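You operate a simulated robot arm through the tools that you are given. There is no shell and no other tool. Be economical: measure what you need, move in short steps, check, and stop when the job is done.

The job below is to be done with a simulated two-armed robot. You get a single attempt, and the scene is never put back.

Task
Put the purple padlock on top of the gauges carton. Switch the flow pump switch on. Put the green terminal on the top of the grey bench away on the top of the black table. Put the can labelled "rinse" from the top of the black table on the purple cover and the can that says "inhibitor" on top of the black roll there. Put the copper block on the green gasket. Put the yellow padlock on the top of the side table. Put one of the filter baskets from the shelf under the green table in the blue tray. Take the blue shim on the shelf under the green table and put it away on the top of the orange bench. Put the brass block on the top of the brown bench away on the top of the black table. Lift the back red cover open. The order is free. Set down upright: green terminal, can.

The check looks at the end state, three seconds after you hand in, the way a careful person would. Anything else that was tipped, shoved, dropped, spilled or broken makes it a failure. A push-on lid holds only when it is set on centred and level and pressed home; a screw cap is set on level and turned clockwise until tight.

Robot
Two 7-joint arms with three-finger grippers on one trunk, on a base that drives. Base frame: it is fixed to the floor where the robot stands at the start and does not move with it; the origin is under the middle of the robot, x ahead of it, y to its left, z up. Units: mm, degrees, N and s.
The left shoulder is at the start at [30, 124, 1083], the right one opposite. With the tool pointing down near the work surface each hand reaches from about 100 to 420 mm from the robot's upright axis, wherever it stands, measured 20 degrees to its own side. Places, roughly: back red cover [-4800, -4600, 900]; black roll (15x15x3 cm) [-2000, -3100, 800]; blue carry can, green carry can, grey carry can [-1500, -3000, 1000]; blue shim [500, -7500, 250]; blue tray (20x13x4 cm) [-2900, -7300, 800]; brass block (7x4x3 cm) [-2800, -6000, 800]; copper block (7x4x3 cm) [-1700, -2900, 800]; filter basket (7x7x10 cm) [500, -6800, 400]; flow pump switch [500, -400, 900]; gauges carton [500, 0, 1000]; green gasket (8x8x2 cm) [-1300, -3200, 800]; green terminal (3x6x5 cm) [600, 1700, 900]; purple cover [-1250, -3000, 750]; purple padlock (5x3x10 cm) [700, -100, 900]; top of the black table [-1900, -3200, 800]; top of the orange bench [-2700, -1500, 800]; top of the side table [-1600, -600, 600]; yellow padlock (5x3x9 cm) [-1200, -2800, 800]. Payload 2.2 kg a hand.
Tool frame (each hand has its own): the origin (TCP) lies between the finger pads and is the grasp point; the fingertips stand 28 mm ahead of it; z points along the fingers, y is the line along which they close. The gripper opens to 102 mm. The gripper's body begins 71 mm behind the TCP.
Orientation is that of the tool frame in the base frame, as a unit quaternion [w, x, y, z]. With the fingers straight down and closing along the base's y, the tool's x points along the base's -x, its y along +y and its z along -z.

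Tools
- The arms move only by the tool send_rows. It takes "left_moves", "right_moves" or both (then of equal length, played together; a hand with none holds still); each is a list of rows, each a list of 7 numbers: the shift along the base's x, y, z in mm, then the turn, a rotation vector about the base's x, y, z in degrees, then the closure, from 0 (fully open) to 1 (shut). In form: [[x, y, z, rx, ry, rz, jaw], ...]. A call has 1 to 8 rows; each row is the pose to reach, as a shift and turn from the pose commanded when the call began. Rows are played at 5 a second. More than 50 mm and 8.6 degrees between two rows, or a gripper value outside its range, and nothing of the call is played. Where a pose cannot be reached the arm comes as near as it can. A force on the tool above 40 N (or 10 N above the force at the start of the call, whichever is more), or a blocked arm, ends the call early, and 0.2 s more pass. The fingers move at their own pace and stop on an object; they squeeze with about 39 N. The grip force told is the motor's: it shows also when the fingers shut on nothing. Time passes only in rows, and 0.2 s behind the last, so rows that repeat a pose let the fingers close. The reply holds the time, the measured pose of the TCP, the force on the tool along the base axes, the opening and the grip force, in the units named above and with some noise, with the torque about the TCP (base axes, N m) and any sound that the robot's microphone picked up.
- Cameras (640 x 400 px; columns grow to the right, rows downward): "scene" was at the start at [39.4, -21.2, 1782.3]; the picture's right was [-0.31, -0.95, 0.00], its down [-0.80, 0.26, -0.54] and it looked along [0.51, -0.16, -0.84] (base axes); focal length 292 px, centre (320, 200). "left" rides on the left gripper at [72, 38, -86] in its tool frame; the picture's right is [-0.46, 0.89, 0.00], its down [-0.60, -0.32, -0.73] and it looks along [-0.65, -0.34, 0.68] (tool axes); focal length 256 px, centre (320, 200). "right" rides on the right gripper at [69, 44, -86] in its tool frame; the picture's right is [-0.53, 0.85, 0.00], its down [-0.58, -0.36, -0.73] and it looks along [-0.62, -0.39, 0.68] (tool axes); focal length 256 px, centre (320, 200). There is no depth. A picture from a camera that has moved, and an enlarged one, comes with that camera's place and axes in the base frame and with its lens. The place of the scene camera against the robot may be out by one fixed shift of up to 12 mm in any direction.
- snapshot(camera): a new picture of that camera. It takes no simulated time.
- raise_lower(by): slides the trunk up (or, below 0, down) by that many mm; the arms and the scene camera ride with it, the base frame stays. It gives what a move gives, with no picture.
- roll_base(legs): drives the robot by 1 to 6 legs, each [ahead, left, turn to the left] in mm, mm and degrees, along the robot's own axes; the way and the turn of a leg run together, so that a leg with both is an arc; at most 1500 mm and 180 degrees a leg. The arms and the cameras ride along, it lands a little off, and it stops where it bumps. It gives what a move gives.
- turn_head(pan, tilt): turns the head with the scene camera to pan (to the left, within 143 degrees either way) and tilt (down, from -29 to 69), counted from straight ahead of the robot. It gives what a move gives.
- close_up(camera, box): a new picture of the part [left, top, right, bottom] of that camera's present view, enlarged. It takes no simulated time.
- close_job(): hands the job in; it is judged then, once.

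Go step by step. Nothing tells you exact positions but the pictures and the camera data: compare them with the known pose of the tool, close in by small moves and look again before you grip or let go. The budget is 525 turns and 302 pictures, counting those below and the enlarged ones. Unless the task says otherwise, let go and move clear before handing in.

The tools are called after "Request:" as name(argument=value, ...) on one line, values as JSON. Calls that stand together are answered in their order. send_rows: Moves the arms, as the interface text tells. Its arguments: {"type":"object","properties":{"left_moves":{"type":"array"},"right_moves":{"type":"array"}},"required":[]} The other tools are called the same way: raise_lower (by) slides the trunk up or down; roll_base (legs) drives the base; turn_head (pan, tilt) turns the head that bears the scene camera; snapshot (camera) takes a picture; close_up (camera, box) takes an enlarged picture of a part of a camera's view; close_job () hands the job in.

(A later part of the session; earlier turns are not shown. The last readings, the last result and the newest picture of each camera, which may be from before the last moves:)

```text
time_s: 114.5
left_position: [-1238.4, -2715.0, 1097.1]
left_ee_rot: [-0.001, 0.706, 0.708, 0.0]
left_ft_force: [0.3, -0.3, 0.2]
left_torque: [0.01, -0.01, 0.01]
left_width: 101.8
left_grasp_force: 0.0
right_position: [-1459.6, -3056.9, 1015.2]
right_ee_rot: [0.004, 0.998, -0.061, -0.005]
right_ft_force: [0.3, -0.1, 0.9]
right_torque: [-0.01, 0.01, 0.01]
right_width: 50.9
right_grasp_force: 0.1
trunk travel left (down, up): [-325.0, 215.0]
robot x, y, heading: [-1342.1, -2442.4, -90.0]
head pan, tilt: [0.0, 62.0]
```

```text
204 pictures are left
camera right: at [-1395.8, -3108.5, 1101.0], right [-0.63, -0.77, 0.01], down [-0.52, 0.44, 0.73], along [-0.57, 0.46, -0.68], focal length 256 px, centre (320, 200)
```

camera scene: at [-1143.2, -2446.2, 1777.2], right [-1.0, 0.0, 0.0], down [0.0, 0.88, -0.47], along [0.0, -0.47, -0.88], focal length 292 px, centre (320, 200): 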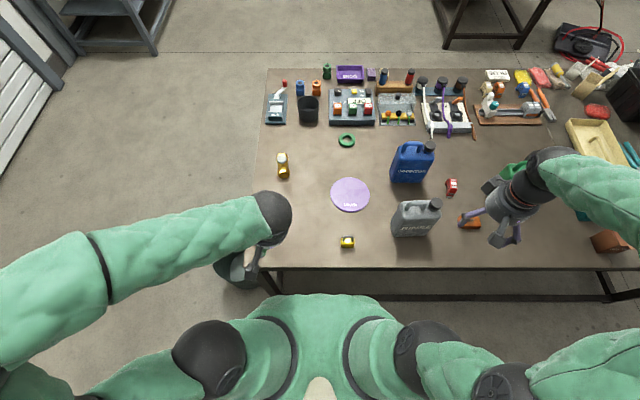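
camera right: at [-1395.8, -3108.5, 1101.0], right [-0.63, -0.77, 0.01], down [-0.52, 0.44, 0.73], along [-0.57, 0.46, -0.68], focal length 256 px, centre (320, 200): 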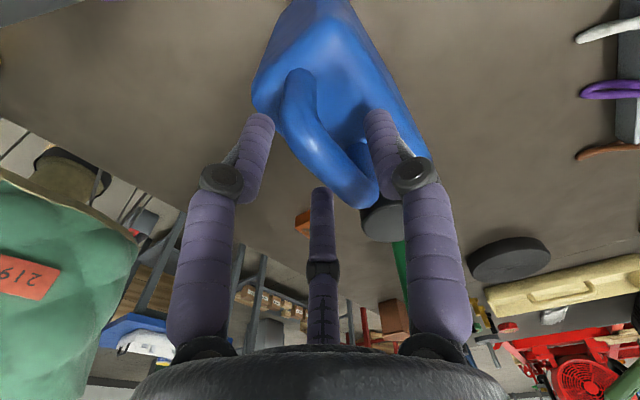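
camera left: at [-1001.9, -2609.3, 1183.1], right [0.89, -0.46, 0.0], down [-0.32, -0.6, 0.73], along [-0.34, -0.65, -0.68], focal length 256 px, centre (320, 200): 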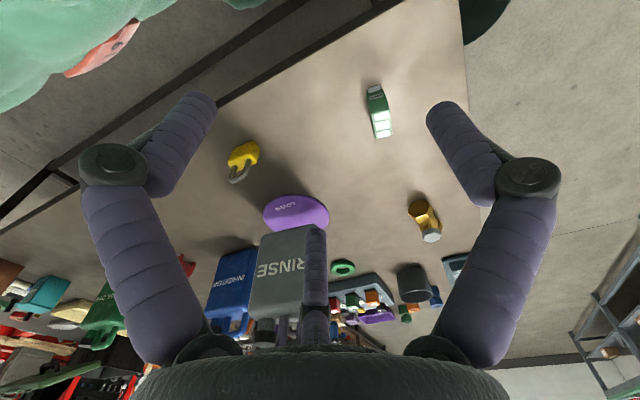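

Request:
send_rows(right_moves=[[0, 0, -6, 0, 0, 0, 0.5], [0, 0, -6, 0, 0, 0, 0.65], [0, 0, -6, 0, 0, 0, 0.8], [0, 0, -6, 0, 0, 0, 1], [0, 0, -6, 0, 0, 0, 1]])

Request:
snapshot(camera="right")

```text
time_s: 115.7
left_position: [-1240.5, -2714.4, 1097.1]
left_ee_rot: [0.001, 0.706, 0.708, -0.001]
left_ft_force: [-0.6, 0.5, -0.2]
left_torque: [0.01, 0.01, -0.02]
left_width: 102.1
left_grasp_force: 0.2
right_position: [-1460.6, -3056.6, 1009.2]
right_ee_rot: [0.004, 0.998, -0.062, -0.004]
right_ft_force: [-2.6, -1.5, 0.1]
right_torque: [0.04, 0.07, 0.08]
right_width: 23.8
right_grasp_force: 39.1
trunk travel left (down, up): [-325.0, 215.0]
robot x, y, heading: [-1348.4, -2445.2, -90.1]
head pan, tilt: [0.0, 62.0]
```

```text
203 pictures are left
camera right: at [-1396.5, -3108.4, 1095.3], right [-0.63, -0.77, 0.01], down [-0.52, 0.44, 0.73], along [-0.57, 0.46, -0.68], focal length 256 px, centre (320, 200)
```

right: 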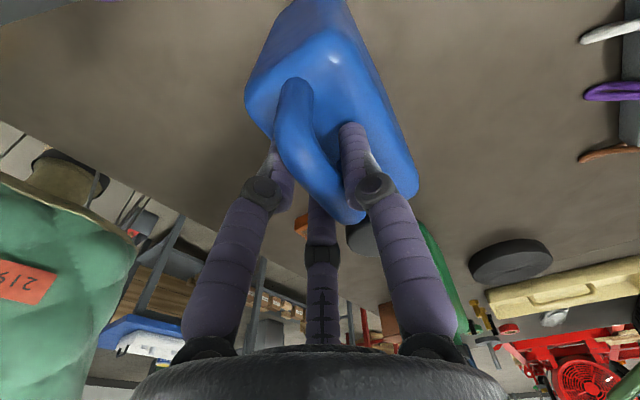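

Gripped. Lift, draw back toward me at height, then strafe right to the black roll.

Request:
send_rows(right_moves=[[0, 0, 20, 0, 0, 0, 1], [0, 0, 60, 0, 0, 0, 1], [0, 0, 100, 0, 0, 0, 1], [0, 25, 140, 0, 0, 0, 1], [0, 70, 155, 0, 0, 0, 1], [0, 115, 165, 0, 0, 0, 1], [0, 160, 165, 0, 0, 0, 1], [0, 205, 165, 0, 0, 0, 1]])

Request:
roll_base(legs=[[-30, 0, 0], [0, -590, 0]])

Request:
snapshot(camera="scene")

Request:
snapshot(camera="right")

Request:
snapshot(camera="left")

```text
time_s: 117.5
left_position: [-1238.1, -2712.5, 1097.7]
left_ee_rot: [0.001, 0.707, 0.707, -0.001]
left_ft_force: [0.1, 0.3, 0.4]
left_torque: [-0.06, 0.03, -0.02]
left_width: 102.0
left_grasp_force: 0.0
right_position: [-1460.4, -2849.4, 1173.3]
right_ee_rot: [0.004, 0.998, -0.061, -0.004]
right_ft_force: [0.9, 0.4, -10.6]
right_torque: [0.05, -0.21, -0.02]
right_width: 23.3
right_grasp_force: 39.0
trunk travel left (down, up): [-325.0, 215.0]
robot x, y, heading: [-1345.0, -2444.2, -90.1]
head pan, tilt: [0.0, 62.0]
```

```text
time_s: 121.3
left_position: [-1833.0, -2684.9, 1096.0]
left_ee_rot: [0.0, 0.707, 0.707, 0.0]
left_ft_force: [0.1, -0.3, 0.0]
left_torque: [-0.01, -0.01, -0.03]
left_width: 101.9
left_grasp_force: 0.1
right_position: [-2055.2, -2821.8, 1173.5]
right_ee_rot: [0.003, 0.998, -0.061, -0.005]
right_ft_force: [-0.3, -0.1, -11.4]
right_torque: [0.04, -0.23, 0.02]
right_width: 23.6
right_grasp_force: 39.3
trunk travel left (down, up): [-325.0, 215.0]
robot x, y, heading: [-1935.0, -2416.2, -90.1]
head pan, tilt: [0.0, 62.0]
```

```text
202 pictures are left
camera scene: at [-1937.3, -2450.5, 1777.1], right [-1.0, 0.0, 0.0], down [0.0, 0.88, -0.47], along [0.0, -0.47, -0.88], focal length 292 px, centre (320, 200)
```

scene: 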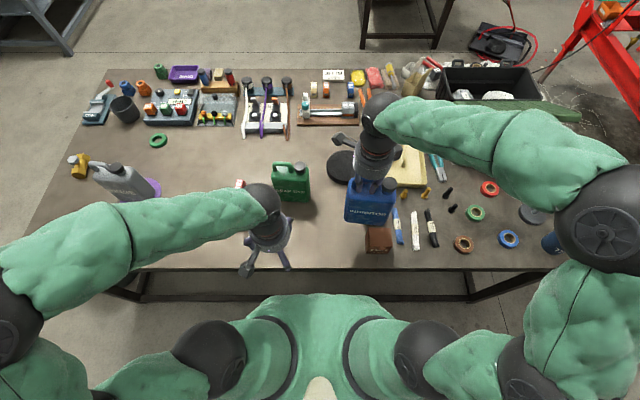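

```text
201 pictures are left
camera right: at [-1990.7, -2874.5, 1259.0], right [-0.63, -0.77, 0.01], down [-0.52, 0.44, 0.73], along [-0.57, 0.46, -0.68], focal length 256 px, centre (320, 200)
```

right: 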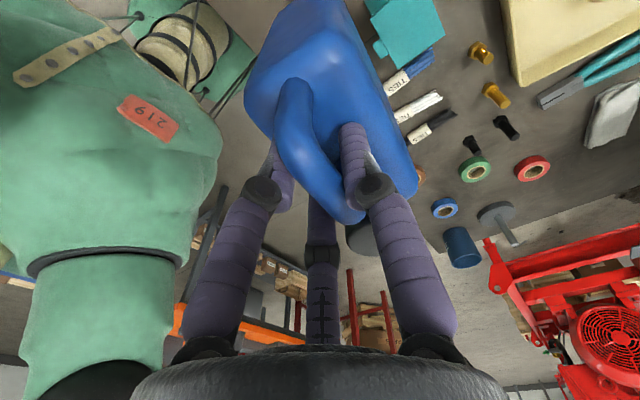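

```text
200 pictures are left
camera left: at [-1795.9, -2612.1, 1183.2], right [0.89, -0.46, 0.0], down [-0.32, -0.6, 0.73], along [-0.34, -0.65, -0.68], focal length 256 px, centre (320, 200)
```

left: 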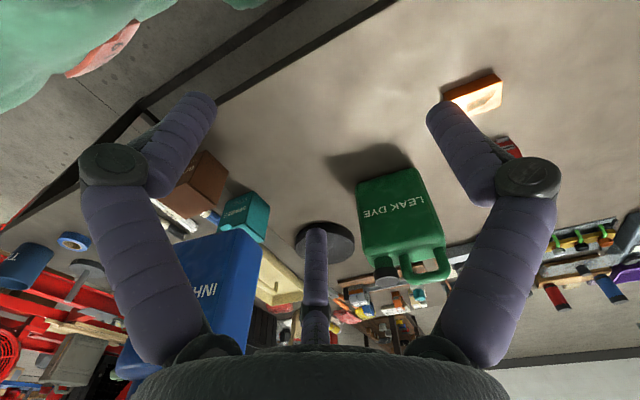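

The black roll's centre is near (-2022,-3088). I move the can over it at height.

Request:
roll_base(legs=[[22, 0, 0]])

Request:
send_rows(right_moves=[[10, -40, -5, 0, 0, 0, 1], [20, -80, -10, 0, 0, 0, 1], [30, -120, -20, 0, 0, 0, 1], [40, -160, -35, 0, 0, 0, 1], [48, -200, -50, 0, 0, 0, 1], [53, -235, -65, 0, 0, 0, 1]])

Request:
close_up(camera="scene", box=[240, 70, 460, 250])

Request:
snapshot(camera="left")

```text
time_s: 122.1
left_position: [-1833.2, -2705.5, 1098.5]
left_ee_rot: [0.001, 0.707, 0.707, 0.0]
left_ft_force: [0.3, -0.5, 0.7]
left_torque: [-0.04, 0.02, -0.02]
left_width: 101.9
left_grasp_force: 0.2
right_position: [-2054.1, -2843.1, 1172.4]
right_ee_rot: [0.003, 0.998, -0.061, -0.004]
right_ft_force: [-0.2, -0.4, -11.0]
right_torque: [0.03, -0.19, -0.02]
right_width: 23.8
right_grasp_force: 39.3
trunk travel left (down, up): [-325.0, 215.0]
robot x, y, heading: [-1936.2, -2438.4, -90.0]
head pan, tilt: [0.0, 62.0]
```

```text
time_s: 123.5
left_position: [-1832.2, -2707.2, 1096.3]
left_ee_rot: [-0.001, 0.707, 0.707, 0.0]
left_ft_force: [1.0, -0.7, 0.0]
left_torque: [0.01, 0.01, -0.01]
left_width: 102.2
left_grasp_force: 0.1
right_position: [-2000.0, -3080.1, 1104.6]
right_ee_rot: [0.001, 0.998, -0.061, -0.005]
right_ft_force: [0.7, -0.9, -11.0]
right_torque: [0.03, -0.25, 0.02]
right_width: 23.7
right_grasp_force: 38.7
trunk travel left (down, up): [-325.0, 215.0]
robot x, y, heading: [-1937.4, -2434.4, -90.2]
head pan, tilt: [0.0, 62.0]
```

```text
2.22 times, centred on (350, 160) of scene
camera zoom: at [-1936.0, -2475.0, 1777.0], right [-1.0, 0.0, 0.0], down [0.0, 0.88, -0.47], along [0.0, -0.47, -0.88], focal length 648 px, centre (253, 289)
```

zoom: 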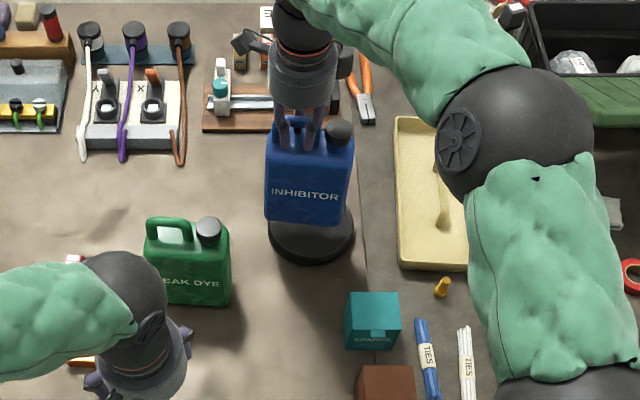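

```text
198 pictures are left
camera left: at [-1795.1, -2635.5, 1182.7], right [0.89, -0.46, 0.0], down [-0.32, -0.61, 0.73], along [-0.34, -0.65, -0.68], focal length 256 px, centre (320, 200)
```

left: 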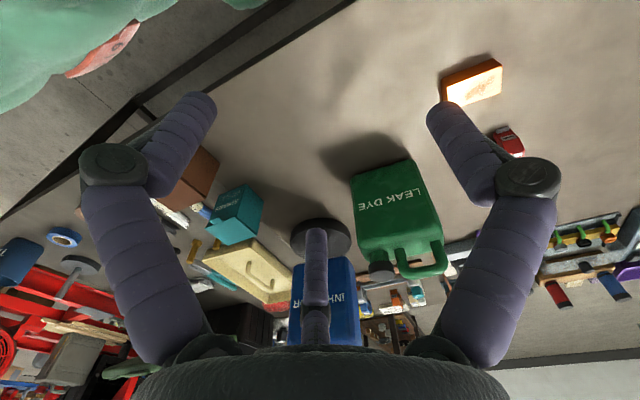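

By comparing in the same picture, the can must go about (-18,-27) further to be centred on the roll. I do that and lower.

Request:
send_rows(right_moves=[[-9, -14, 0, 0, 0, 0, 1], [-18, -27, -15, 0, 0, 0, 1], [-18, -27, -35, 0, 0, 0, 1], [-18, -27, -50, 0, 0, 0, 1]])

Request:
close_up(camera="scene", box=[280, 90, 420, 210])

Request:
close_up(camera="left", box=[260, 190, 400, 300])

```text
time_s: 124.5
left_position: [-1832.2, -2706.3, 1096.1]
left_ee_rot: [0.001, 0.707, 0.707, -0.001]
left_ft_force: [0.6, -0.5, 1.0]
left_torque: [-0.01, 0.04, 0.01]
left_width: 101.9
left_grasp_force: 0.1
right_position: [-2018.4, -3106.4, 1056.3]
right_ee_rot: [0.001, 0.998, -0.062, -0.005]
right_ft_force: [1.0, -0.2, -9.8]
right_torque: [0.02, -0.25, -0.01]
right_width: 23.5
right_grasp_force: 38.5
trunk travel left (down, up): [-325.0, 215.0]
robot x, y, heading: [-1939.2, -2436.2, -90.1]
head pan, tilt: [0.0, 62.0]
```

```text
3.33 times, centred on (350, 150) of scene
camera zoom: at [-1936.6, -2473.3, 1777.1], right [-1.0, 0.0, 0.0], down [0.0, 0.88, -0.47], along [0.0, -0.47, -0.88], focal length 973 px, centre (220, 367)
```

zoom: 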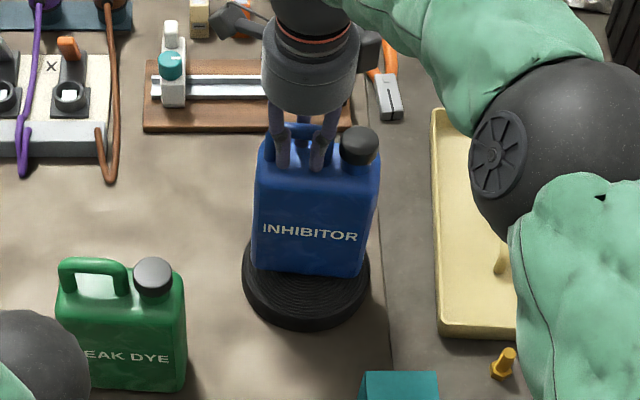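

```text
3.64 times, centred on (330, 245) of left
camera zoom: at [-1795.5, -2634.4, 1183.0], right [0.89, -0.46, 0.0], down [-0.32, -0.6, 0.73], along [-0.34, -0.65, -0.68], focal length 931 px, centre (284, 36)
```

zoom: 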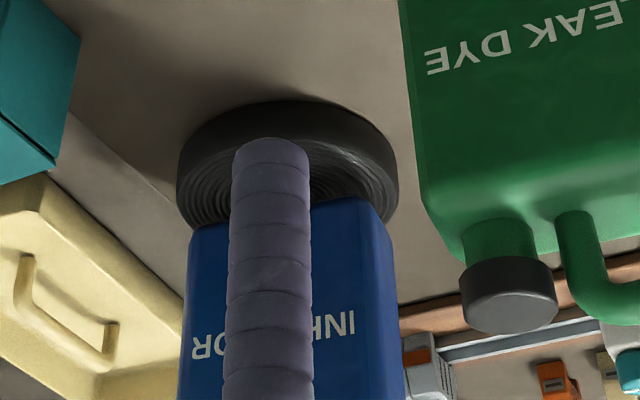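

Centred. Lowering with a creep.

Request:
send_rows(right_moves=[[0, 0, -6, 0, 0, 0, 1], [0, 0, -10, 0, 0, 0, 1], [0, 0, -13, 0, 0, 0, 1]])

Request:
send_rows(right_moves=[[0, 0, -2, 0, 0, 0, 1], [0, 0, -4, 0, 0, 0, 1]])

```text
time_s: 125.3
left_position: [-1833.3, -2706.7, 1096.6]
left_ee_rot: [0.0, 0.707, 0.707, 0.0]
left_ft_force: [-0.1, -0.6, -0.6]
left_torque: [0.03, 0.0, -0.03]
left_width: 101.8
left_grasp_force: 0.1
right_position: [-2019.4, -3106.8, 1043.9]
right_ee_rot: [0.002, 0.998, -0.061, -0.005]
right_ft_force: [0.5, 0.1, -11.1]
right_torque: [0.03, -0.21, 0.0]
right_width: 23.6
right_grasp_force: 39.3
trunk travel left (down, up): [-325.0, 215.0]
robot x, y, heading: [-1936.0, -2436.5, -90.0]
head pan, tilt: [0.0, 62.0]
```

```text
time_s: 125.9
left_position: [-1833.9, -2706.0, 1096.7]
left_ee_rot: [0.0, 0.707, 0.707, -0.001]
left_ft_force: [0.4, -0.5, -0.1]
left_torque: [0.03, 0.0, -0.01]
left_width: 102.0
left_grasp_force: 0.0
right_position: [-2019.8, -3107.6, 1040.5]
right_ee_rot: [0.002, 0.998, -0.061, -0.005]
right_ft_force: [0.1, -0.6, -11.2]
right_torque: [0.03, -0.21, 0.0]
right_width: 24.0
right_grasp_force: 39.4
trunk travel left (down, up): [-325.0, 215.0]
robot x, y, heading: [-1939.8, -2437.4, -90.1]
head pan, tilt: [0.0, 62.0]
```

Request:
send_rows(right_moves=[[0, 0, -2, 0, 0, 0, 1], [0, 0, -4, 0, 0, 0, 1]])

```text
time_s: 126.5
left_position: [-1832.4, -2705.2, 1096.9]
left_ee_rot: [0.001, 0.707, 0.708, -0.001]
left_ft_force: [-0.3, -0.7, -0.5]
left_torque: [-0.03, 0.0, -0.04]
left_width: 102.0
left_grasp_force: 0.1
right_position: [-2017.8, -3105.3, 1039.1]
right_ee_rot: [0.004, 0.998, -0.062, -0.004]
right_ft_force: [0.6, 3.1, 2.2]
right_torque: [0.21, 0.58, -0.16]
right_width: 23.6
right_grasp_force: 38.9
trunk travel left (down, up): [-325.0, 215.0]
robot x, y, heading: [-1942.7, -2432.9, -90.0]
head pan, tilt: [0.0, 62.0]
```

The can rests on the roll. Opening and rising.

Request:
send_rows(right_moves=[[0, 0, 1, 0, 0, 0, 0.75], [0, 0, 1, 0, 0, 0, 0.6], [0, 0, 1, 0, 0, 0, 0.5], [0, 0, 12, 0, 0, 0, 0.5], [0, 0, 40, 0, 0, 0, 0.45], [0, 0, 85, 0, 0, 0, 0.4]])

Request:
close_up(camera="scene", box=[240, 90, 440, 260])

```text
time_s: 127.9
left_position: [-1831.7, -2704.3, 1097.0]
left_ee_rot: [0.0, 0.707, 0.708, -0.001]
left_ft_force: [0.2, 0.6, 0.2]
left_torque: [-0.01, -0.01, 0.01]
left_width: 102.1
left_grasp_force: 0.1
right_position: [-2017.4, -3104.1, 1121.9]
right_ee_rot: [0.003, 0.998, -0.061, -0.004]
right_ft_force: [0.2, 0.4, 0.3]
right_torque: [-0.02, 0.0, 0.02]
right_width: 61.4
right_grasp_force: 0.0
trunk travel left (down, up): [-325.0, 215.0]
robot x, y, heading: [-1940.2, -2436.8, -90.0]
head pan, tilt: [0.0, 62.0]
```

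```text
2.35 times, centred on (340, 175) of scene
camera zoom: at [-1936.1, -2470.3, 1777.2], right [-1.0, 0.0, 0.0], down [0.0, 0.88, -0.47], along [0.0, -0.47, -0.88], focal length 687 px, centre (273, 259)
```

zoom: 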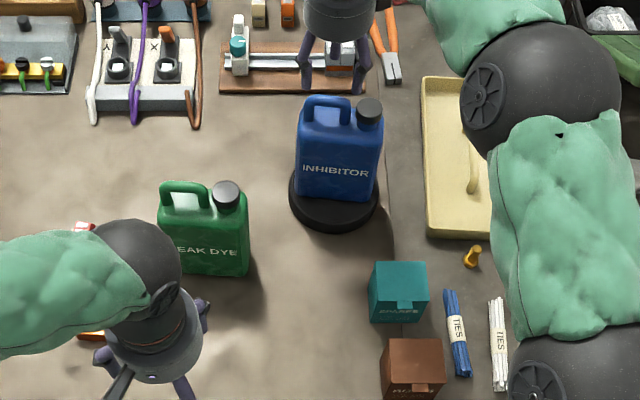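

The inhibitor can is centred on the roll. Now the copper block with the left hand; right hand retracts.

Request:
send_rows(left_moves=[[25, -15, -15, 0, 0, 0, 0], [50, -30, -30, 0, 0, 0, 0], [75, -45, -45, 0, 0, 0, 0], [100, -60, -60, 0, 0, 0, 0], [130, -75, -75, 0, 0, 0, 0], [145, -85, -90, 0, 0, 0, 0]], right_moves=[[0, 0, 40, 0, 0, 0, 0.3], [0, 45, 50, 0, 0, 0, 0.2], [0, 90, 50, 0, 0, 0, 0], [0, 135, 50, 0, 0, 0, 0], [0, 180, 50, 0, 0, 0, 0], [0, 225, 50, 0, 0, 0, 0]])

Request:
snapshot(camera="left")

```text
time_s: 129.3
left_position: [-1686.4, -2790.8, 1007.8]
left_ee_rot: [0.001, 0.707, 0.707, -0.001]
left_ft_force: [0.7, 0.8, -0.1]
left_torque: [-0.01, 0.03, 0.0]
left_width: 102.0
left_grasp_force: 0.1
right_position: [-2018.9, -2879.5, 1171.9]
right_ee_rot: [0.003, 0.998, -0.061, -0.004]
right_ft_force: [0.3, 0.3, -0.5]
right_torque: [-0.01, -0.02, -0.01]
right_width: 101.9
right_grasp_force: 0.0
trunk travel left (down, up): [-325.0, 215.0]
robot x, y, heading: [-1941.8, -2439.8, -90.1]
head pan, tilt: [0.0, 62.0]
```

```text
194 pictures are left
camera left: at [-1649.3, -2717.8, 1093.1], right [0.89, -0.46, 0.0], down [-0.32, -0.6, 0.73], along [-0.34, -0.65, -0.68], focal length 256 px, centre (320, 200)
```

left: 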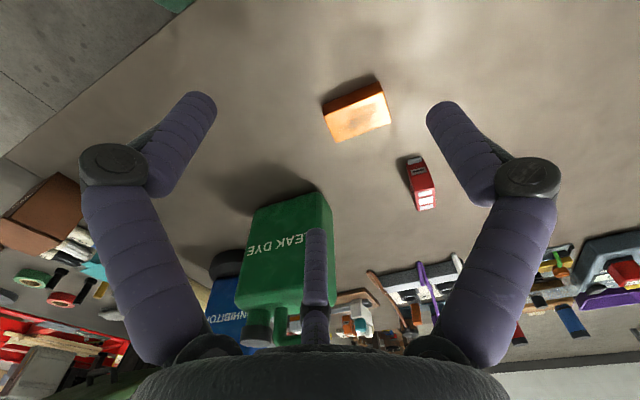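

Request:
close_up(camera="left", box=[300, 60, 420, 160])

```text
4.00 times, centred on (360, 110) of left
camera zoom: at [-1649.3, -2717.8, 1093.1], right [0.89, -0.46, 0.0], down [-0.32, -0.6, 0.73], along [-0.34, -0.65, -0.68], focal length 1024 px, centre (160, 560)
```

zoom: 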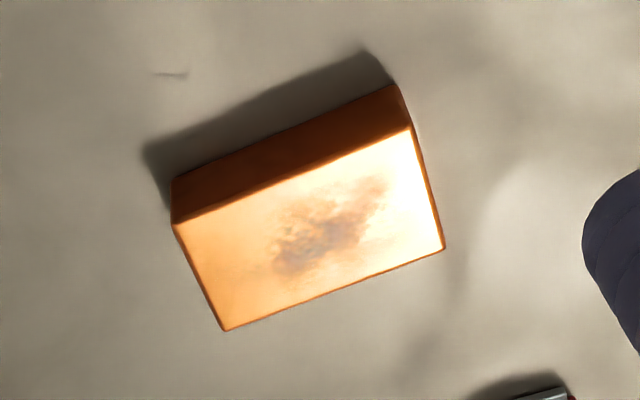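

Copper block: centre (-1679,-2863), 64×37 mm, long axis along x (-3.5°). I rotate the left hand +86° to close across its width.

Request:
send_rows(left_moves=[[1, -10, 0, 0, 0, 8.5, 0.1], [2, -20, 0, 0, 0, 17, 0.1], [3, -30, 0, 0, 0, 25.5, 0.1], [4, -40, -10, 0, 0, 34, 0.1], [5, -50, -20, 0, 0, 42.5, 0.1], [6, -60, -30, 0, 0, 51, 0.1], [7, -70, -40, 0, 0, 59.5, 0.1], [7, -78, -50, 0, 0, 68, 0.1]])

Request:
send_rows(left_moves=[[0, 0, -20, 0, 0, 8.5, 0.1], [0, 0, -40, 0, 0, 17, 0.1], [0, 0, -60, 0, 0, 18.5, 0.1]])

Request:
snapshot(camera="left")

```text
time_s: 131.1
left_position: [-1680.4, -2870.5, 957.1]
left_ee_rot: [0.001, 0.19, 0.982, 0.0]
left_ft_force: [-0.3, -0.5, 0.1]
left_torque: [0.02, -0.01, 0.02]
left_width: 91.8
left_grasp_force: 0.1
right_position: [-2018.6, -2882.1, 1173.1]
right_ee_rot: [0.002, 0.998, -0.061, -0.005]
right_ft_force: [-0.3, -0.3, 0.7]
right_torque: [0.02, -0.01, 0.03]
right_width: 101.9
right_grasp_force: 0.0
trunk travel left (down, up): [-325.0, 215.0]
robot x, y, heading: [-1942.8, -2436.8, -90.1]
head pan, tilt: [0.0, 62.0]
```

```text
time_s: 131.9
left_position: [-1680.6, -2870.6, 896.0]
left_ee_rot: [0.001, 0.03, 1.0, 0.0]
left_ft_force: [0.6, -0.2, 0.5]
left_torque: [0.02, 0.02, 0.02]
left_width: 91.8
left_grasp_force: 0.0
right_position: [-2018.2, -2881.4, 1172.1]
right_ee_rot: [0.003, 0.998, -0.061, -0.004]
right_ft_force: [0.1, -1.4, 0.2]
right_torque: [0.01, 0.03, -0.03]
right_width: 102.0
right_grasp_force: 0.1
trunk travel left (down, up): [-325.0, 215.0]
robot x, y, heading: [-1938.6, -2439.4, -89.9]
head pan, tilt: [0.0, 62.0]
```

```text
192 pictures are left
camera left: at [-1750.9, -2827.5, 982.7], right [0.52, 0.86, 0.0], down [0.58, -0.35, 0.73], along [0.63, -0.38, -0.68], focal length 256 px, centre (320, 200)
```

left: 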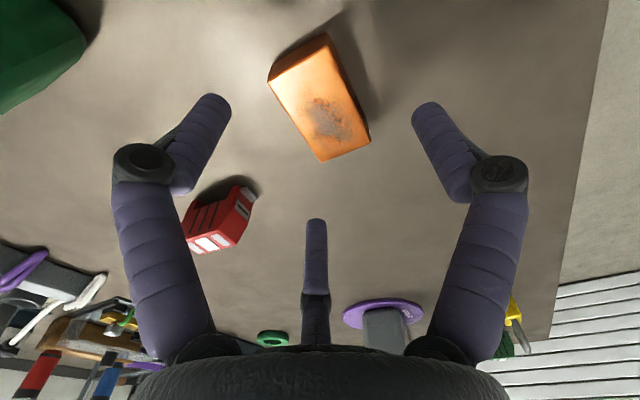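

Request:
send_rows(left_moves=[[0, 0, -20, 0, 0, 0, 0.1], [0, 0, -40, 0, 0, 0, 0.1], [0, 0, -49, 0, 0, 0, 0.1]])

Request:
snapshot(camera="left")

```text
time_s: 132.7
left_position: [-1680.0, -2869.6, 847.8]
left_ee_rot: [0.0, 0.029, 1.0, 0.0]
left_ft_force: [-0.2, -1.2, 0.6]
left_torque: [0.05, -0.03, -0.02]
left_width: 91.8
left_grasp_force: 0.1
right_position: [-2019.0, -2881.7, 1171.7]
right_ee_rot: [0.002, 0.998, -0.06, -0.004]
right_ft_force: [-0.1, -0.6, 0.3]
right_torque: [-0.03, 0.02, -0.03]
right_width: 102.3
right_grasp_force: 0.2
trunk travel left (down, up): [-325.0, 215.0]
robot x, y, heading: [-1939.5, -2435.6, -89.7]
head pan, tilt: [0.0, 62.0]
```

```text
191 pictures are left
camera left: at [-1750.5, -2827.1, 933.9], right [0.52, 0.86, 0.0], down [0.58, -0.35, 0.73], along [0.63, -0.38, -0.68], focal length 256 px, centre (320, 200)
```

left: 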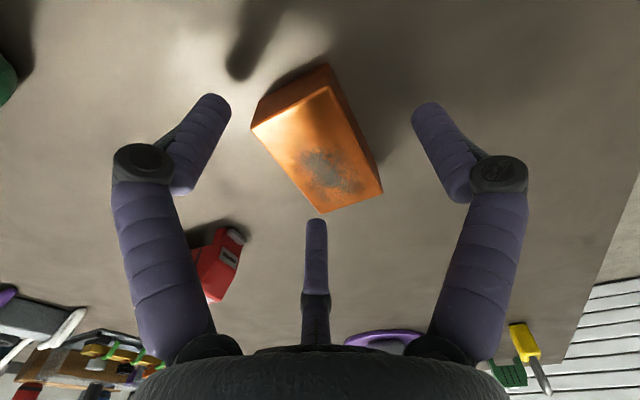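

Block sits between the prongs; closing.

Request:
send_rows(left_moves=[[0, 0, 0, 0, 0, 0, 0.35], [0, 0, 0, 0, 0, 0, 0.55], [0, 0, 0, 0, 0, 0, 0.8], [0, 0, 0, 0, 0, 0, 1], [0, 0, 0, 0, 0, 0, 1]])

Request:
snapshot(camera="left")

```text
time_s: 133.9
left_position: [-1679.5, -2869.4, 847.8]
left_ee_rot: [0.001, 0.03, 1.0, 0.0]
left_ft_force: [0.1, -0.5, 4.5]
left_torque: [-0.02, 0.03, 0.1]
left_width: 56.8
left_grasp_force: 39.2
right_position: [-2018.2, -2881.1, 1171.2]
right_ee_rot: [0.002, 0.998, -0.062, -0.004]
right_ft_force: [-0.3, 0.5, 0.0]
right_torque: [-0.01, 0.03, 0.03]
right_width: 102.1
right_grasp_force: 0.0
trunk travel left (down, up): [-325.0, 215.0]
robot x, y, heading: [-1936.6, -2436.8, -90.2]
head pan, tilt: [0.0, 62.0]
```

```text
190 pictures are left
camera left: at [-1750.7, -2827.0, 934.4], right [0.52, 0.86, 0.0], down [0.58, -0.35, 0.73], along [0.63, -0.38, -0.68], focal length 256 px, centre (320, 200)
```

left: 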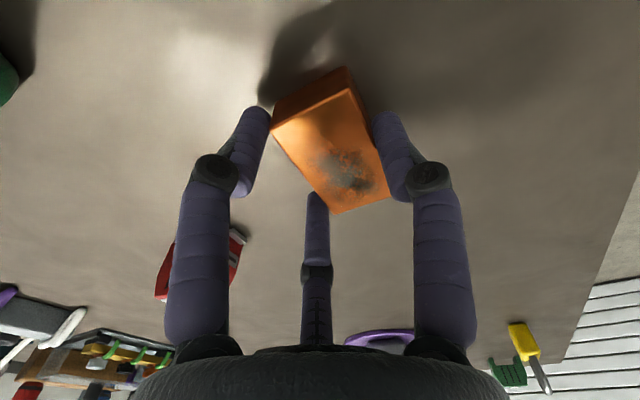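

Gripped at 57 mm in a three-point hold. I lift to test it.

Request:
send_rows(left_moves=[[0, 0, 8, 0, 0, 0, 1], [0, 0, 25, 0, 0, 0, 1], [0, 0, 60, 0, 0, 0, 1], [0, 0, 100, 0, 0, 0, 1], [0, 0, 140, 0, 0, 0, 1]])

Request:
snapshot(camera="left")

```text
time_s: 135.1
left_position: [-1680.6, -2869.7, 988.0]
left_ee_rot: [0.0, 0.031, 1.0, 0.001]
left_ft_force: [0.2, 0.6, -2.9]
left_torque: [-0.04, 0.02, 0.01]
left_width: 56.8
left_grasp_force: 38.9
right_position: [-2018.3, -2880.6, 1172.9]
right_ee_rot: [0.003, 0.998, -0.061, -0.005]
right_ft_force: [0.8, 0.1, 0.2]
right_torque: [-0.02, 0.01, -0.01]
right_width: 102.2
right_grasp_force: 0.1
trunk travel left (down, up): [-325.0, 215.0]
robot x, y, heading: [-1938.6, -2438.1, -90.0]
head pan, tilt: [0.0, 62.0]
```

```text
189 pictures are left
camera left: at [-1751.5, -2826.7, 1074.4], right [0.52, 0.86, 0.0], down [0.58, -0.35, 0.73], along [0.63, -0.38, -0.68], focal length 256 px, centre (320, 200)
```

left: 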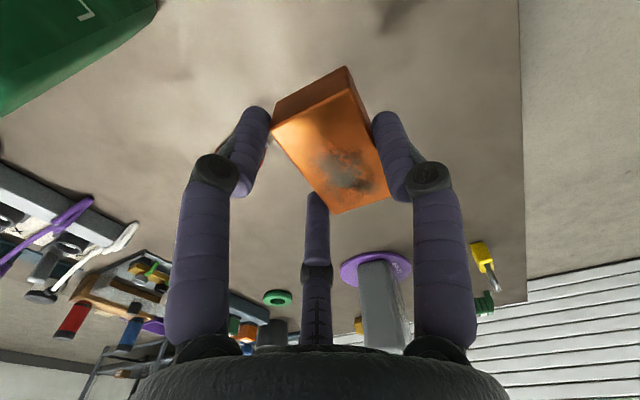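

Held. I lift higher, back away and drive around to the left end of the table for the gasket.

Request:
send_rows(left_moves=[[0, 30, 35, 0, 0, 0, 1], [0, 70, 65, 0, 0, 0, 1], [0, 115, 85, 0, 0, 0, 1], [0, 160, 100, 0, 0, 0, 1]])

Request:
roll_base(legs=[[-420, 0, 0], [0, 1000, 0], [0, 690, 0], [1440, 0, 0], [0, 0, -90]])

Request:
turn_head(pan=15, tilt=50)

Request:
snapshot(camera="scene")

```text
time_s: 136.1
left_position: [-1681.6, -2707.1, 1088.5]
left_ee_rot: [0.0, 0.03, 1.0, 0.0]
left_ft_force: [1.2, 1.0, -3.7]
left_torque: [-0.01, -0.02, -0.01]
left_width: 56.8
left_grasp_force: 39.1
right_position: [-2018.9, -2879.3, 1171.9]
right_ee_rot: [0.003, 0.998, -0.062, -0.005]
right_ft_force: [-0.4, -0.1, 0.2]
right_torque: [-0.07, -0.01, 0.02]
right_width: 102.2
right_grasp_force: 0.0
trunk travel left (down, up): [-325.0, 215.0]
robot x, y, heading: [-1939.8, -2436.0, -89.9]
head pan, tilt: [0.0, 62.0]
```

```text
time_s: 157.4
left_position: [-530.6, -3717.7, 1088.5]
left_ee_rot: [0.001, 0.731, 0.682, 0.0]
left_ft_force: [0.9, 0.4, -2.5]
left_torque: [0.02, 0.06, 0.0]
left_width: 56.4
left_grasp_force: 39.3
right_position: [-698.7, -3378.7, 1171.4]
right_ee_rot: [0.002, -0.66, 0.751, 0.004]
right_ft_force: [-0.5, -0.6, 0.3]
right_torque: [-0.03, 0.02, -0.02]
right_width: 101.8
right_grasp_force: 0.0
trunk travel left (down, up): [-325.0, 215.0]
robot x, y, heading: [-253.0, -3459.0, 179.8]
head pan, tilt: [0.0, 62.0]
```

```text
time_s: 158.2
left_position: [-529.3, -3716.7, 1087.5]
left_ee_rot: [0.0, 0.73, 0.683, -0.002]
left_ft_force: [-0.2, 0.7, -3.0]
left_torque: [0.01, -0.02, 0.01]
left_width: 56.8
left_grasp_force: 38.9
right_position: [-699.7, -3378.5, 1171.0]
right_ee_rot: [0.002, -0.66, 0.751, 0.005]
right_ft_force: [-0.5, 0.2, -0.3]
right_torque: [0.01, -0.01, 0.01]
right_width: 101.8
right_grasp_force: 0.1
trunk travel left (down, up): [-325.0, 215.0]
robot x, y, heading: [-256.8, -3461.7, 179.6]
head pan, tilt: [15.0, 50.0]
```

```text
188 pictures are left
camera scene: at [-297.1, -3479.7, 1792.0], right [-0.25, 0.97, 0.0], down [0.74, 0.19, -0.64], along [-0.62, -0.16, -0.77], focal length 292 px, centre (320, 200)
```

scene: 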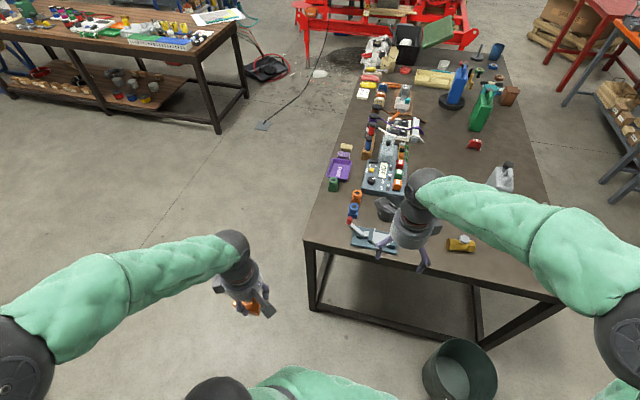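

I'm at the table's left end; the bin stands near (-703,-2935). I shift right a little (keeping clear of the bin) and drive ahead to the table.

Request:
roll_base(legs=[[0, -100, 0.3], [320, 0, 0]])

Request:
turn_head(pan=-5, tilt=60)

Request:
snapshot(camera="scene")

Request:
snapshot(camera="right")

```text
time_s: 161.1
left_position: [-851.3, -3616.0, 1087.8]
left_ee_rot: [0.001, 0.73, 0.684, 0.001]
left_ft_force: [-0.1, 0.0, -2.0]
left_torque: [0.06, 0.01, -0.02]
left_width: 56.4
left_grasp_force: 39.2
right_position: [-1020.9, -3277.3, 1172.0]
right_ee_rot: [0.002, -0.661, 0.751, 0.005]
right_ft_force: [0.1, -0.1, -0.1]
right_torque: [-0.02, -0.02, -0.01]
right_width: 102.1
right_grasp_force: 0.0
trunk travel left (down, up): [-325.0, 215.0]
robot x, y, heading: [-577.4, -3360.4, 179.9]
head pan, tilt: [15.0, 50.0]
```

```text
time_s: 161.9
left_position: [-849.7, -3616.0, 1089.2]
left_ee_rot: [0.001, 0.729, 0.684, -0.001]
left_ft_force: [-0.1, -0.2, -2.7]
left_torque: [0.03, 0.02, 0.02]
left_width: 56.5
left_grasp_force: 38.8
right_position: [-1020.2, -3277.4, 1171.6]
right_ee_rot: [0.002, -0.661, 0.75, 0.005]
right_ft_force: [-0.3, -0.4, -0.5]
right_torque: [-0.01, 0.01, -0.04]
right_width: 102.1
right_grasp_force: 0.1
trunk travel left (down, up): [-325.0, 215.0]
robot x, y, heading: [-578.2, -3360.7, 179.7]
head pan, tilt: [-5.0, 60.0]
```

```text
187 pictures are left
camera scene: at [-609.8, -3352.2, 1779.5], right [0.09, 1.0, 0.0], down [0.86, -0.08, -0.5], along [-0.5, 0.05, -0.87], focal length 292 px, centre (320, 200)
```

scene: 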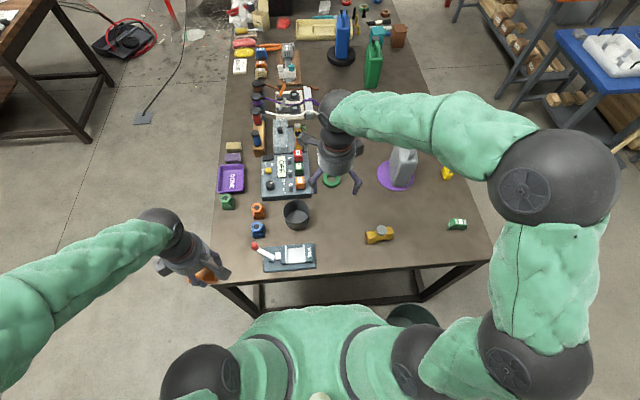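

```text
186 pictures are left
camera right: at [-1071.9, -3341.7, 1258.2], right [-0.77, 0.64, 0.01], down [0.44, 0.52, 0.73], along [0.46, 0.57, -0.68], focal length 256 px, centre (320, 200)
```

right: 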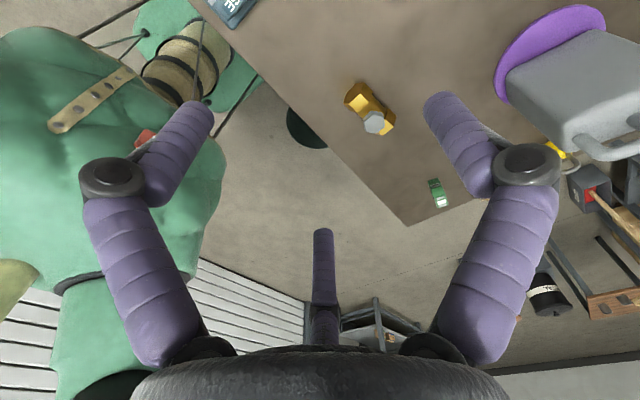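

The gasket is at about (-1245,-3244). I move the right hand aside and try to reach over with the left hand carrying the block.

Request:
send_rows(left_moves=[[-35, 30, 0, 0, 0, 0, 1], [-70, 60, 0, 0, 0, 0, 1], [-105, 90, 0, 0, 0, 0, 1], [-140, 120, 0, 0, 0, 0, 1], [-175, 150, 0, 0, 0, 0, 1], [-210, 180, -10, 0, 0, 0, 1]], right_moves=[[30, 30, 0, 0, 0, 0, 0], [60, 60, 0, 0, 0, 0, 0], [90, 90, 0, 0, 0, 0, 0], [120, 120, 0, 0, 0, 0, 0], [150, 135, 0, 0, 0, 0, 0], [180, 150, 0, 0, 0, 0, 0]])

Request:
send_rows(left_moves=[[-35, 35, -10, 0, 0, 0, 1], [-70, 70, -20, 0, 0, 0, 1], [-105, 105, -30, 0, 0, 0, 1], [-140, 140, -40, 0, 0, 0, 1], [-165, 165, -60, 0, 0, 0, 1], [-180, 180, -90, 0, 0, 0, 1]])

Request:
close_up(camera="scene", box=[220, 100, 420, 260])

Request:
snapshot(camera="left")

```text
time_s: 163.3
left_position: [-1060.6, -3434.0, 1077.1]
left_ee_rot: [0.001, 0.73, 0.683, 0.0]
left_ft_force: [-0.3, -0.7, -2.9]
left_torque: [0.0, 0.02, 0.03]
left_width: 56.5
left_grasp_force: 38.3
right_position: [-841.2, -3126.7, 1171.9]
right_ee_rot: [0.0, -0.661, 0.751, 0.003]
right_ft_force: [-0.2, 0.0, -0.7]
right_torque: [-0.07, -0.01, 0.0]
right_width: 101.8
right_grasp_force: 0.0
trunk travel left (down, up): [-325.0, 215.0]
robot x, y, heading: [-577.4, -3359.6, 179.4]
head pan, tilt: [-5.0, 60.0]
```

```text
refused: row 1 steps farther than a row can; nothing moved
```

```text
2.50 times, centred on (320, 180) of scene
camera zoom: at [-610.7, -3350.3, 1779.4], right [0.09, 1.0, 0.0], down [0.86, -0.08, -0.5], along [-0.5, 0.04, -0.87], focal length 730 px, centre (320, 250)
```

zoom: 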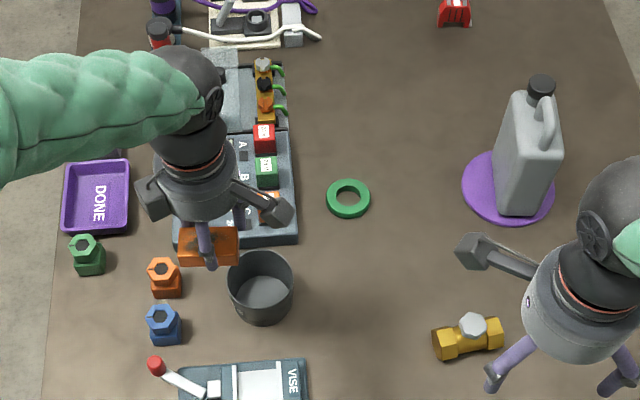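

```text
184 pictures are left
camera left: at [-1018.0, -3365.0, 1163.0], right [0.85, -0.52, 0.0], down [-0.36, -0.58, 0.73], along [-0.38, -0.63, -0.68], focal length 256 px, centre (320, 200)
```

left: 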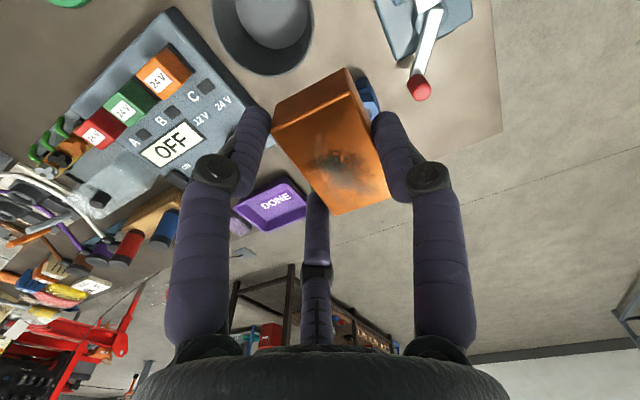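

The row step was too long; repeating in smaller steps toward (-1258,-3255).

Request:
send_rows(left_moves=[[-33, 30, -5, 0, 0, 0, 1], [-66, 60, -10, 0, 0, 0, 1], [-99, 90, -15, 0, 0, 0, 1], [-132, 120, -25, 0, 0, 0, 1], [-165, 150, -45, 0, 0, 0, 1], [-198, 179, -70, 0, 0, 0, 1]])

Request:
close_up(camera="scene", box=[220, 100, 420, 260])

Request:
snapshot(camera="left")

```text
refused: row 6 steps farther than a row can; nothing moved
```

```text
2.50 times, centred on (320, 180) of scene
camera zoom: at [-610.7, -3350.3, 1779.4], right [0.09, 1.0, 0.0], down [0.86, -0.08, -0.5], along [-0.5, 0.04, -0.87], focal length 730 px, centre (320, 250)
```

zoom: 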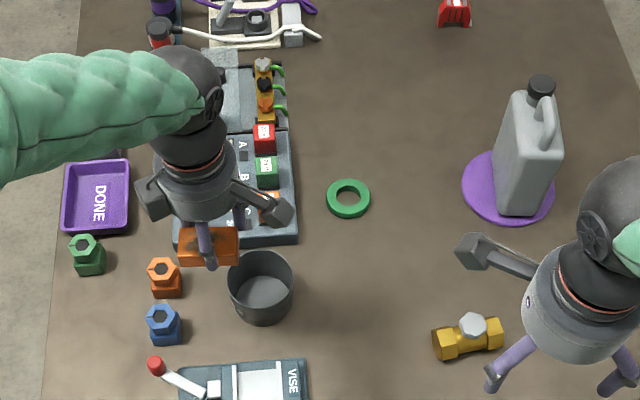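

```text
182 pictures are left
camera left: at [-1018.0, -3365.0, 1163.0], right [0.85, -0.52, 0.0], down [-0.36, -0.58, 0.73], along [-0.38, -0.63, -0.68], focal length 256 px, centre (320, 200)
```

left: 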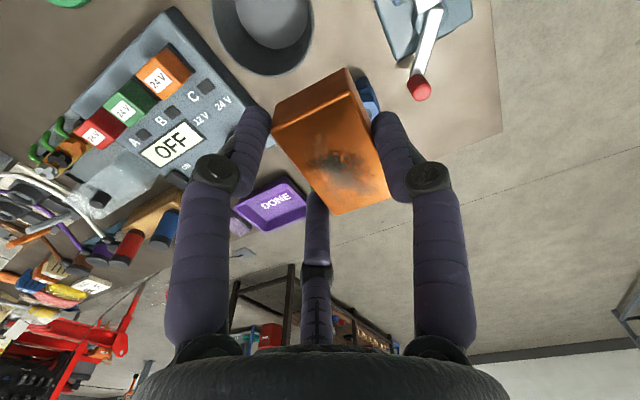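

Request:
send_rows(left_moves=[[-30, 27, -5, 0, 0, 0, 1], [-60, 54, -10, 0, 0, 0, 1], [-90, 81, -15, 0, 0, 0, 1], [-120, 108, -20, 0, 0, 0, 1], [-150, 135, -35, 0, 0, 0, 1], [-178, 160, -55, 0, 0, 0, 1], [-198, 179, -80, 0, 0, 0, 1]])

Request:
snapshot(camera="left")

Request:
close_up(camera="scene", box=[220, 100, 420, 260])

```text
time_s: 164.9
left_position: [-1260.2, -3257.5, 999.0]
left_ee_rot: [0.001, 0.73, 0.683, -0.001]
left_ft_force: [-0.7, 0.1, -2.4]
left_torque: [0.0, 0.01, -0.01]
left_width: 56.5
left_grasp_force: 39.2
right_position: [-842.3, -3125.0, 1172.6]
right_ee_rot: [0.002, -0.661, 0.75, 0.005]
right_ft_force: [-0.5, 0.6, -0.9]
right_torque: [0.0, -0.01, 0.01]
right_width: 102.2
right_grasp_force: 0.1
trunk travel left (down, up): [-325.0, 215.0]
robot x, y, heading: [-574.8, -3355.9, 179.6]
head pan, tilt: [-5.0, 60.0]
```

```text
181 pictures are left
camera left: at [-1217.7, -3187.5, 1085.3], right [0.85, -0.52, 0.0], down [-0.36, -0.58, 0.73], along [-0.38, -0.62, -0.68], focal length 256 px, centre (320, 200)
```

left: 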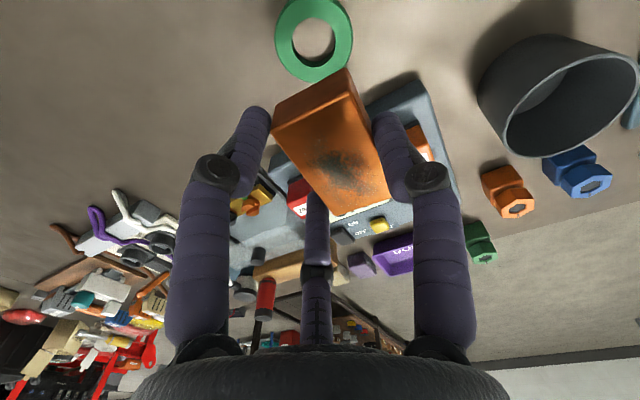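

```text
2.50 times, centred on (320, 180) of scene
camera zoom: at [-611.7, -3350.8, 1779.3], right [0.09, 1.0, 0.0], down [0.86, -0.08, -0.5], along [-0.5, 0.05, -0.87], focal length 730 px, centre (320, 250)
```

zoom: 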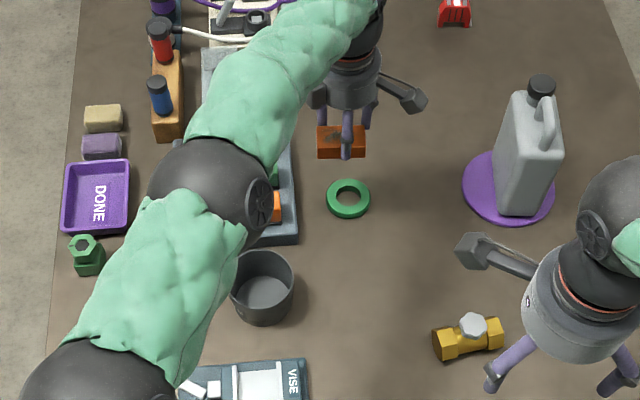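

Reach is fine. The gasket's centre is ~(-1257,-3243) by the hand camera; I shift (-7,+10) and lower part way.

Request:
send_rows(left_moves=[[-4, 5, -30, 0, 0, 0, 1], [-7, 10, -60, 0, 0, 0, 1], [-7, 10, -90, 0, 0, 0, 1], [-7, 10, -112, 0, 0, 0, 1]])

Request:
snapshot(camera="left")

Request:
close_up(camera="scene", box=[280, 130, 380, 210])

```text
time_s: 165.9
left_position: [-1261.3, -3248.7, 888.4]
left_ee_rot: [0.0, 0.73, 0.683, 0.0]
left_ft_force: [0.2, -0.4, -2.1]
left_torque: [0.02, -0.01, -0.02]
left_width: 56.6
left_grasp_force: 39.2
left hand out of reach, approached as far as the arm can: row 4
right_position: [-841.6, -3126.7, 1171.8]
right_ee_rot: [0.002, -0.661, 0.751, 0.005]
right_ft_force: [-0.5, 0.7, 0.8]
right_torque: [-0.02, -0.05, -0.02]
right_width: 101.9
right_grasp_force: 0.0
trunk travel left (down, up): [-325.0, 215.0]
robot x, y, heading: [-577.6, -3358.2, 179.7]
head pan, tilt: [-5.0, 60.0]
```

```text
179 pictures are left
camera left: at [-1219.3, -3178.8, 973.7], right [0.85, -0.52, 0.0], down [-0.35, -0.58, 0.73], along [-0.38, -0.62, -0.68], focal length 256 px, centre (320, 200)
```

left: 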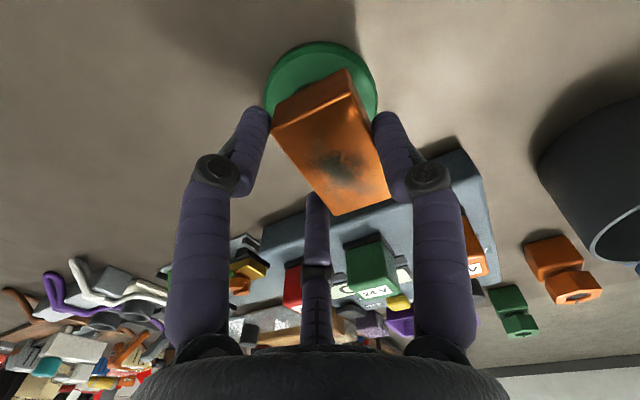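

```text
5.00 times, centred on (330, 170) of scene
camera zoom: at [-610.3, -3351.9, 1779.5], right [0.09, 1.0, 0.0], down [0.86, -0.08, -0.5], along [-0.5, 0.05, -0.87], focal length 1459 px, centre (270, 350)
```

zoom: 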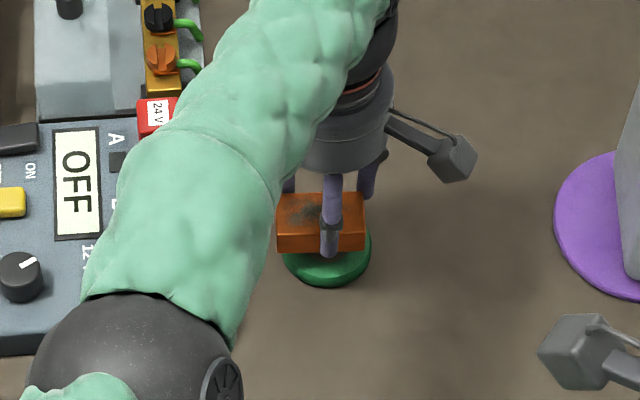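

The arm is at its limit; I roll the base 22 mm forward, then correct the hand.

Request:
roll_base(legs=[[22, 0, 0]])

Request:
send_rows(left_moves=[[9, 4, 0, 0, 0, 0, 1], [17, 8, 0, 0, 0, 0, 1]])

Request:
close_up(camera="scene", box=[280, 130, 380, 210])

Request:
snapshot(camera="left")

```text
time_s: 166.7
left_position: [-1283.2, -3247.6, 886.2]
left_ee_rot: [0.001, 0.73, 0.684, 0.0]
left_ft_force: [0.6, 0.3, -3.7]
left_torque: [-0.01, 0.0, -0.02]
left_width: 56.6
left_grasp_force: 38.9
right_position: [-862.9, -3126.6, 1172.0]
right_ee_rot: [0.002, -0.661, 0.75, 0.006]
right_ft_force: [-0.9, 0.1, 0.7]
right_torque: [-0.02, -0.01, 0.02]
right_width: 102.0
right_grasp_force: 0.1
trunk travel left (down, up): [-325.0, 215.0]
robot x, y, heading: [-600.0, -3361.8, 179.6]
head pan, tilt: [-5.0, 60.0]
```

```text
time_s: 167.3
left_position: [-1268.4, -3238.8, 886.1]
left_ee_rot: [0.001, 0.729, 0.684, 0.0]
left_ft_force: [0.6, -0.8, -2.9]
left_torque: [0.02, 0.03, -0.01]
left_width: 56.5
left_grasp_force: 39.1
left hand out of reach, approached as far as the arm can: row 2
right_position: [-862.2, -3125.6, 1172.2]
right_ee_rot: [0.002, -0.661, 0.75, 0.005]
right_ft_force: [-0.7, 0.4, 0.3]
right_torque: [0.03, 0.0, -0.02]
right_width: 102.1
right_grasp_force: 0.0
trunk travel left (down, up): [-325.0, 215.0]
robot x, y, heading: [-597.5, -3360.3, 179.9]
head pan, tilt: [-5.0, 60.0]
```

```text
5.00 times, centred on (330, 170) of scene
camera zoom: at [-632.9, -3351.7, 1779.4], right [0.09, 1.0, 0.0], down [0.86, -0.08, -0.5], along [-0.5, 0.05, -0.87], focal length 1459 px, centre (270, 350)
```

zoom: 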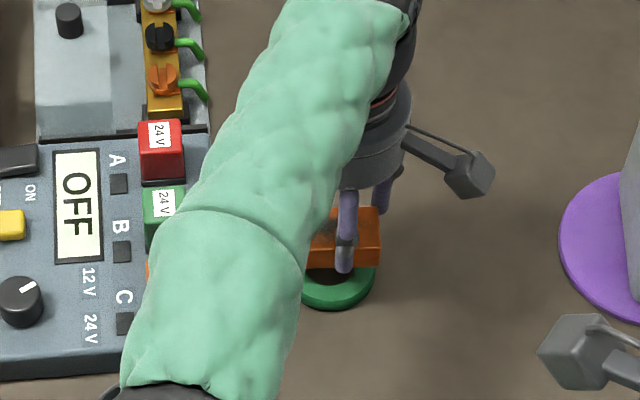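

```text
176 pictures are left
camera left: at [-1226.9, -3169.0, 973.0], right [0.85, -0.52, 0.0], down [-0.36, -0.58, 0.73], along [-0.38, -0.62, -0.68], focal length 256 px, centre (320, 200)
```

left: 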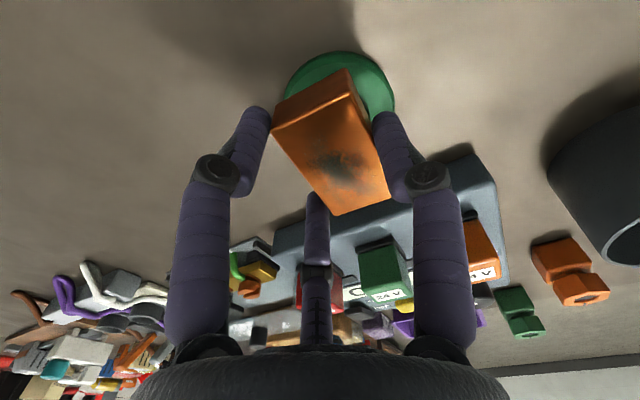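

Aligned in both views. The arm is at its reach limit, so I lower the whole trunk gently instead.

Request:
raise_lower(by=-13)

Request:
raise_lower(by=-3)

```text
time_s: 167.9
left_position: [-1267.4, -3238.5, 875.2]
left_ee_rot: [0.001, 0.73, 0.684, -0.001]
left_ft_force: [-0.3, 0.4, -3.2]
left_torque: [0.02, 0.03, -0.02]
left_width: 56.4
left_grasp_force: 38.9
right_position: [-861.9, -3126.0, 1159.3]
right_ee_rot: [0.002, -0.661, 0.751, 0.005]
right_ft_force: [0.3, 1.0, -0.1]
right_torque: [0.0, -0.01, 0.01]
right_width: 102.1
right_grasp_force: 0.1
trunk travel left (down, up): [-312.0, 228.0]
robot x, y, heading: [-595.1, -3357.2, 179.7]
head pan, tilt: [-5.0, 60.0]
```

```text
time_s: 168.4
left_position: [-1267.2, -3237.5, 870.3]
left_ee_rot: [0.0, 0.73, 0.684, 0.0]
left_ft_force: [0.9, 0.7, -2.5]
left_torque: [0.03, 0.05, -0.02]
left_width: 56.7
left_grasp_force: 39.5
right_position: [-862.4, -3126.0, 1154.9]
right_ee_rot: [0.001, -0.661, 0.751, 0.004]
right_ft_force: [-0.1, 0.7, -0.2]
right_torque: [-0.01, 0.0, 0.02]
right_width: 102.2
right_grasp_force: 0.1
trunk travel left (down, up): [-309.0, 231.0]
robot x, y, heading: [-598.4, -3357.2, 179.6]
head pan, tilt: [-5.0, 60.0]
```

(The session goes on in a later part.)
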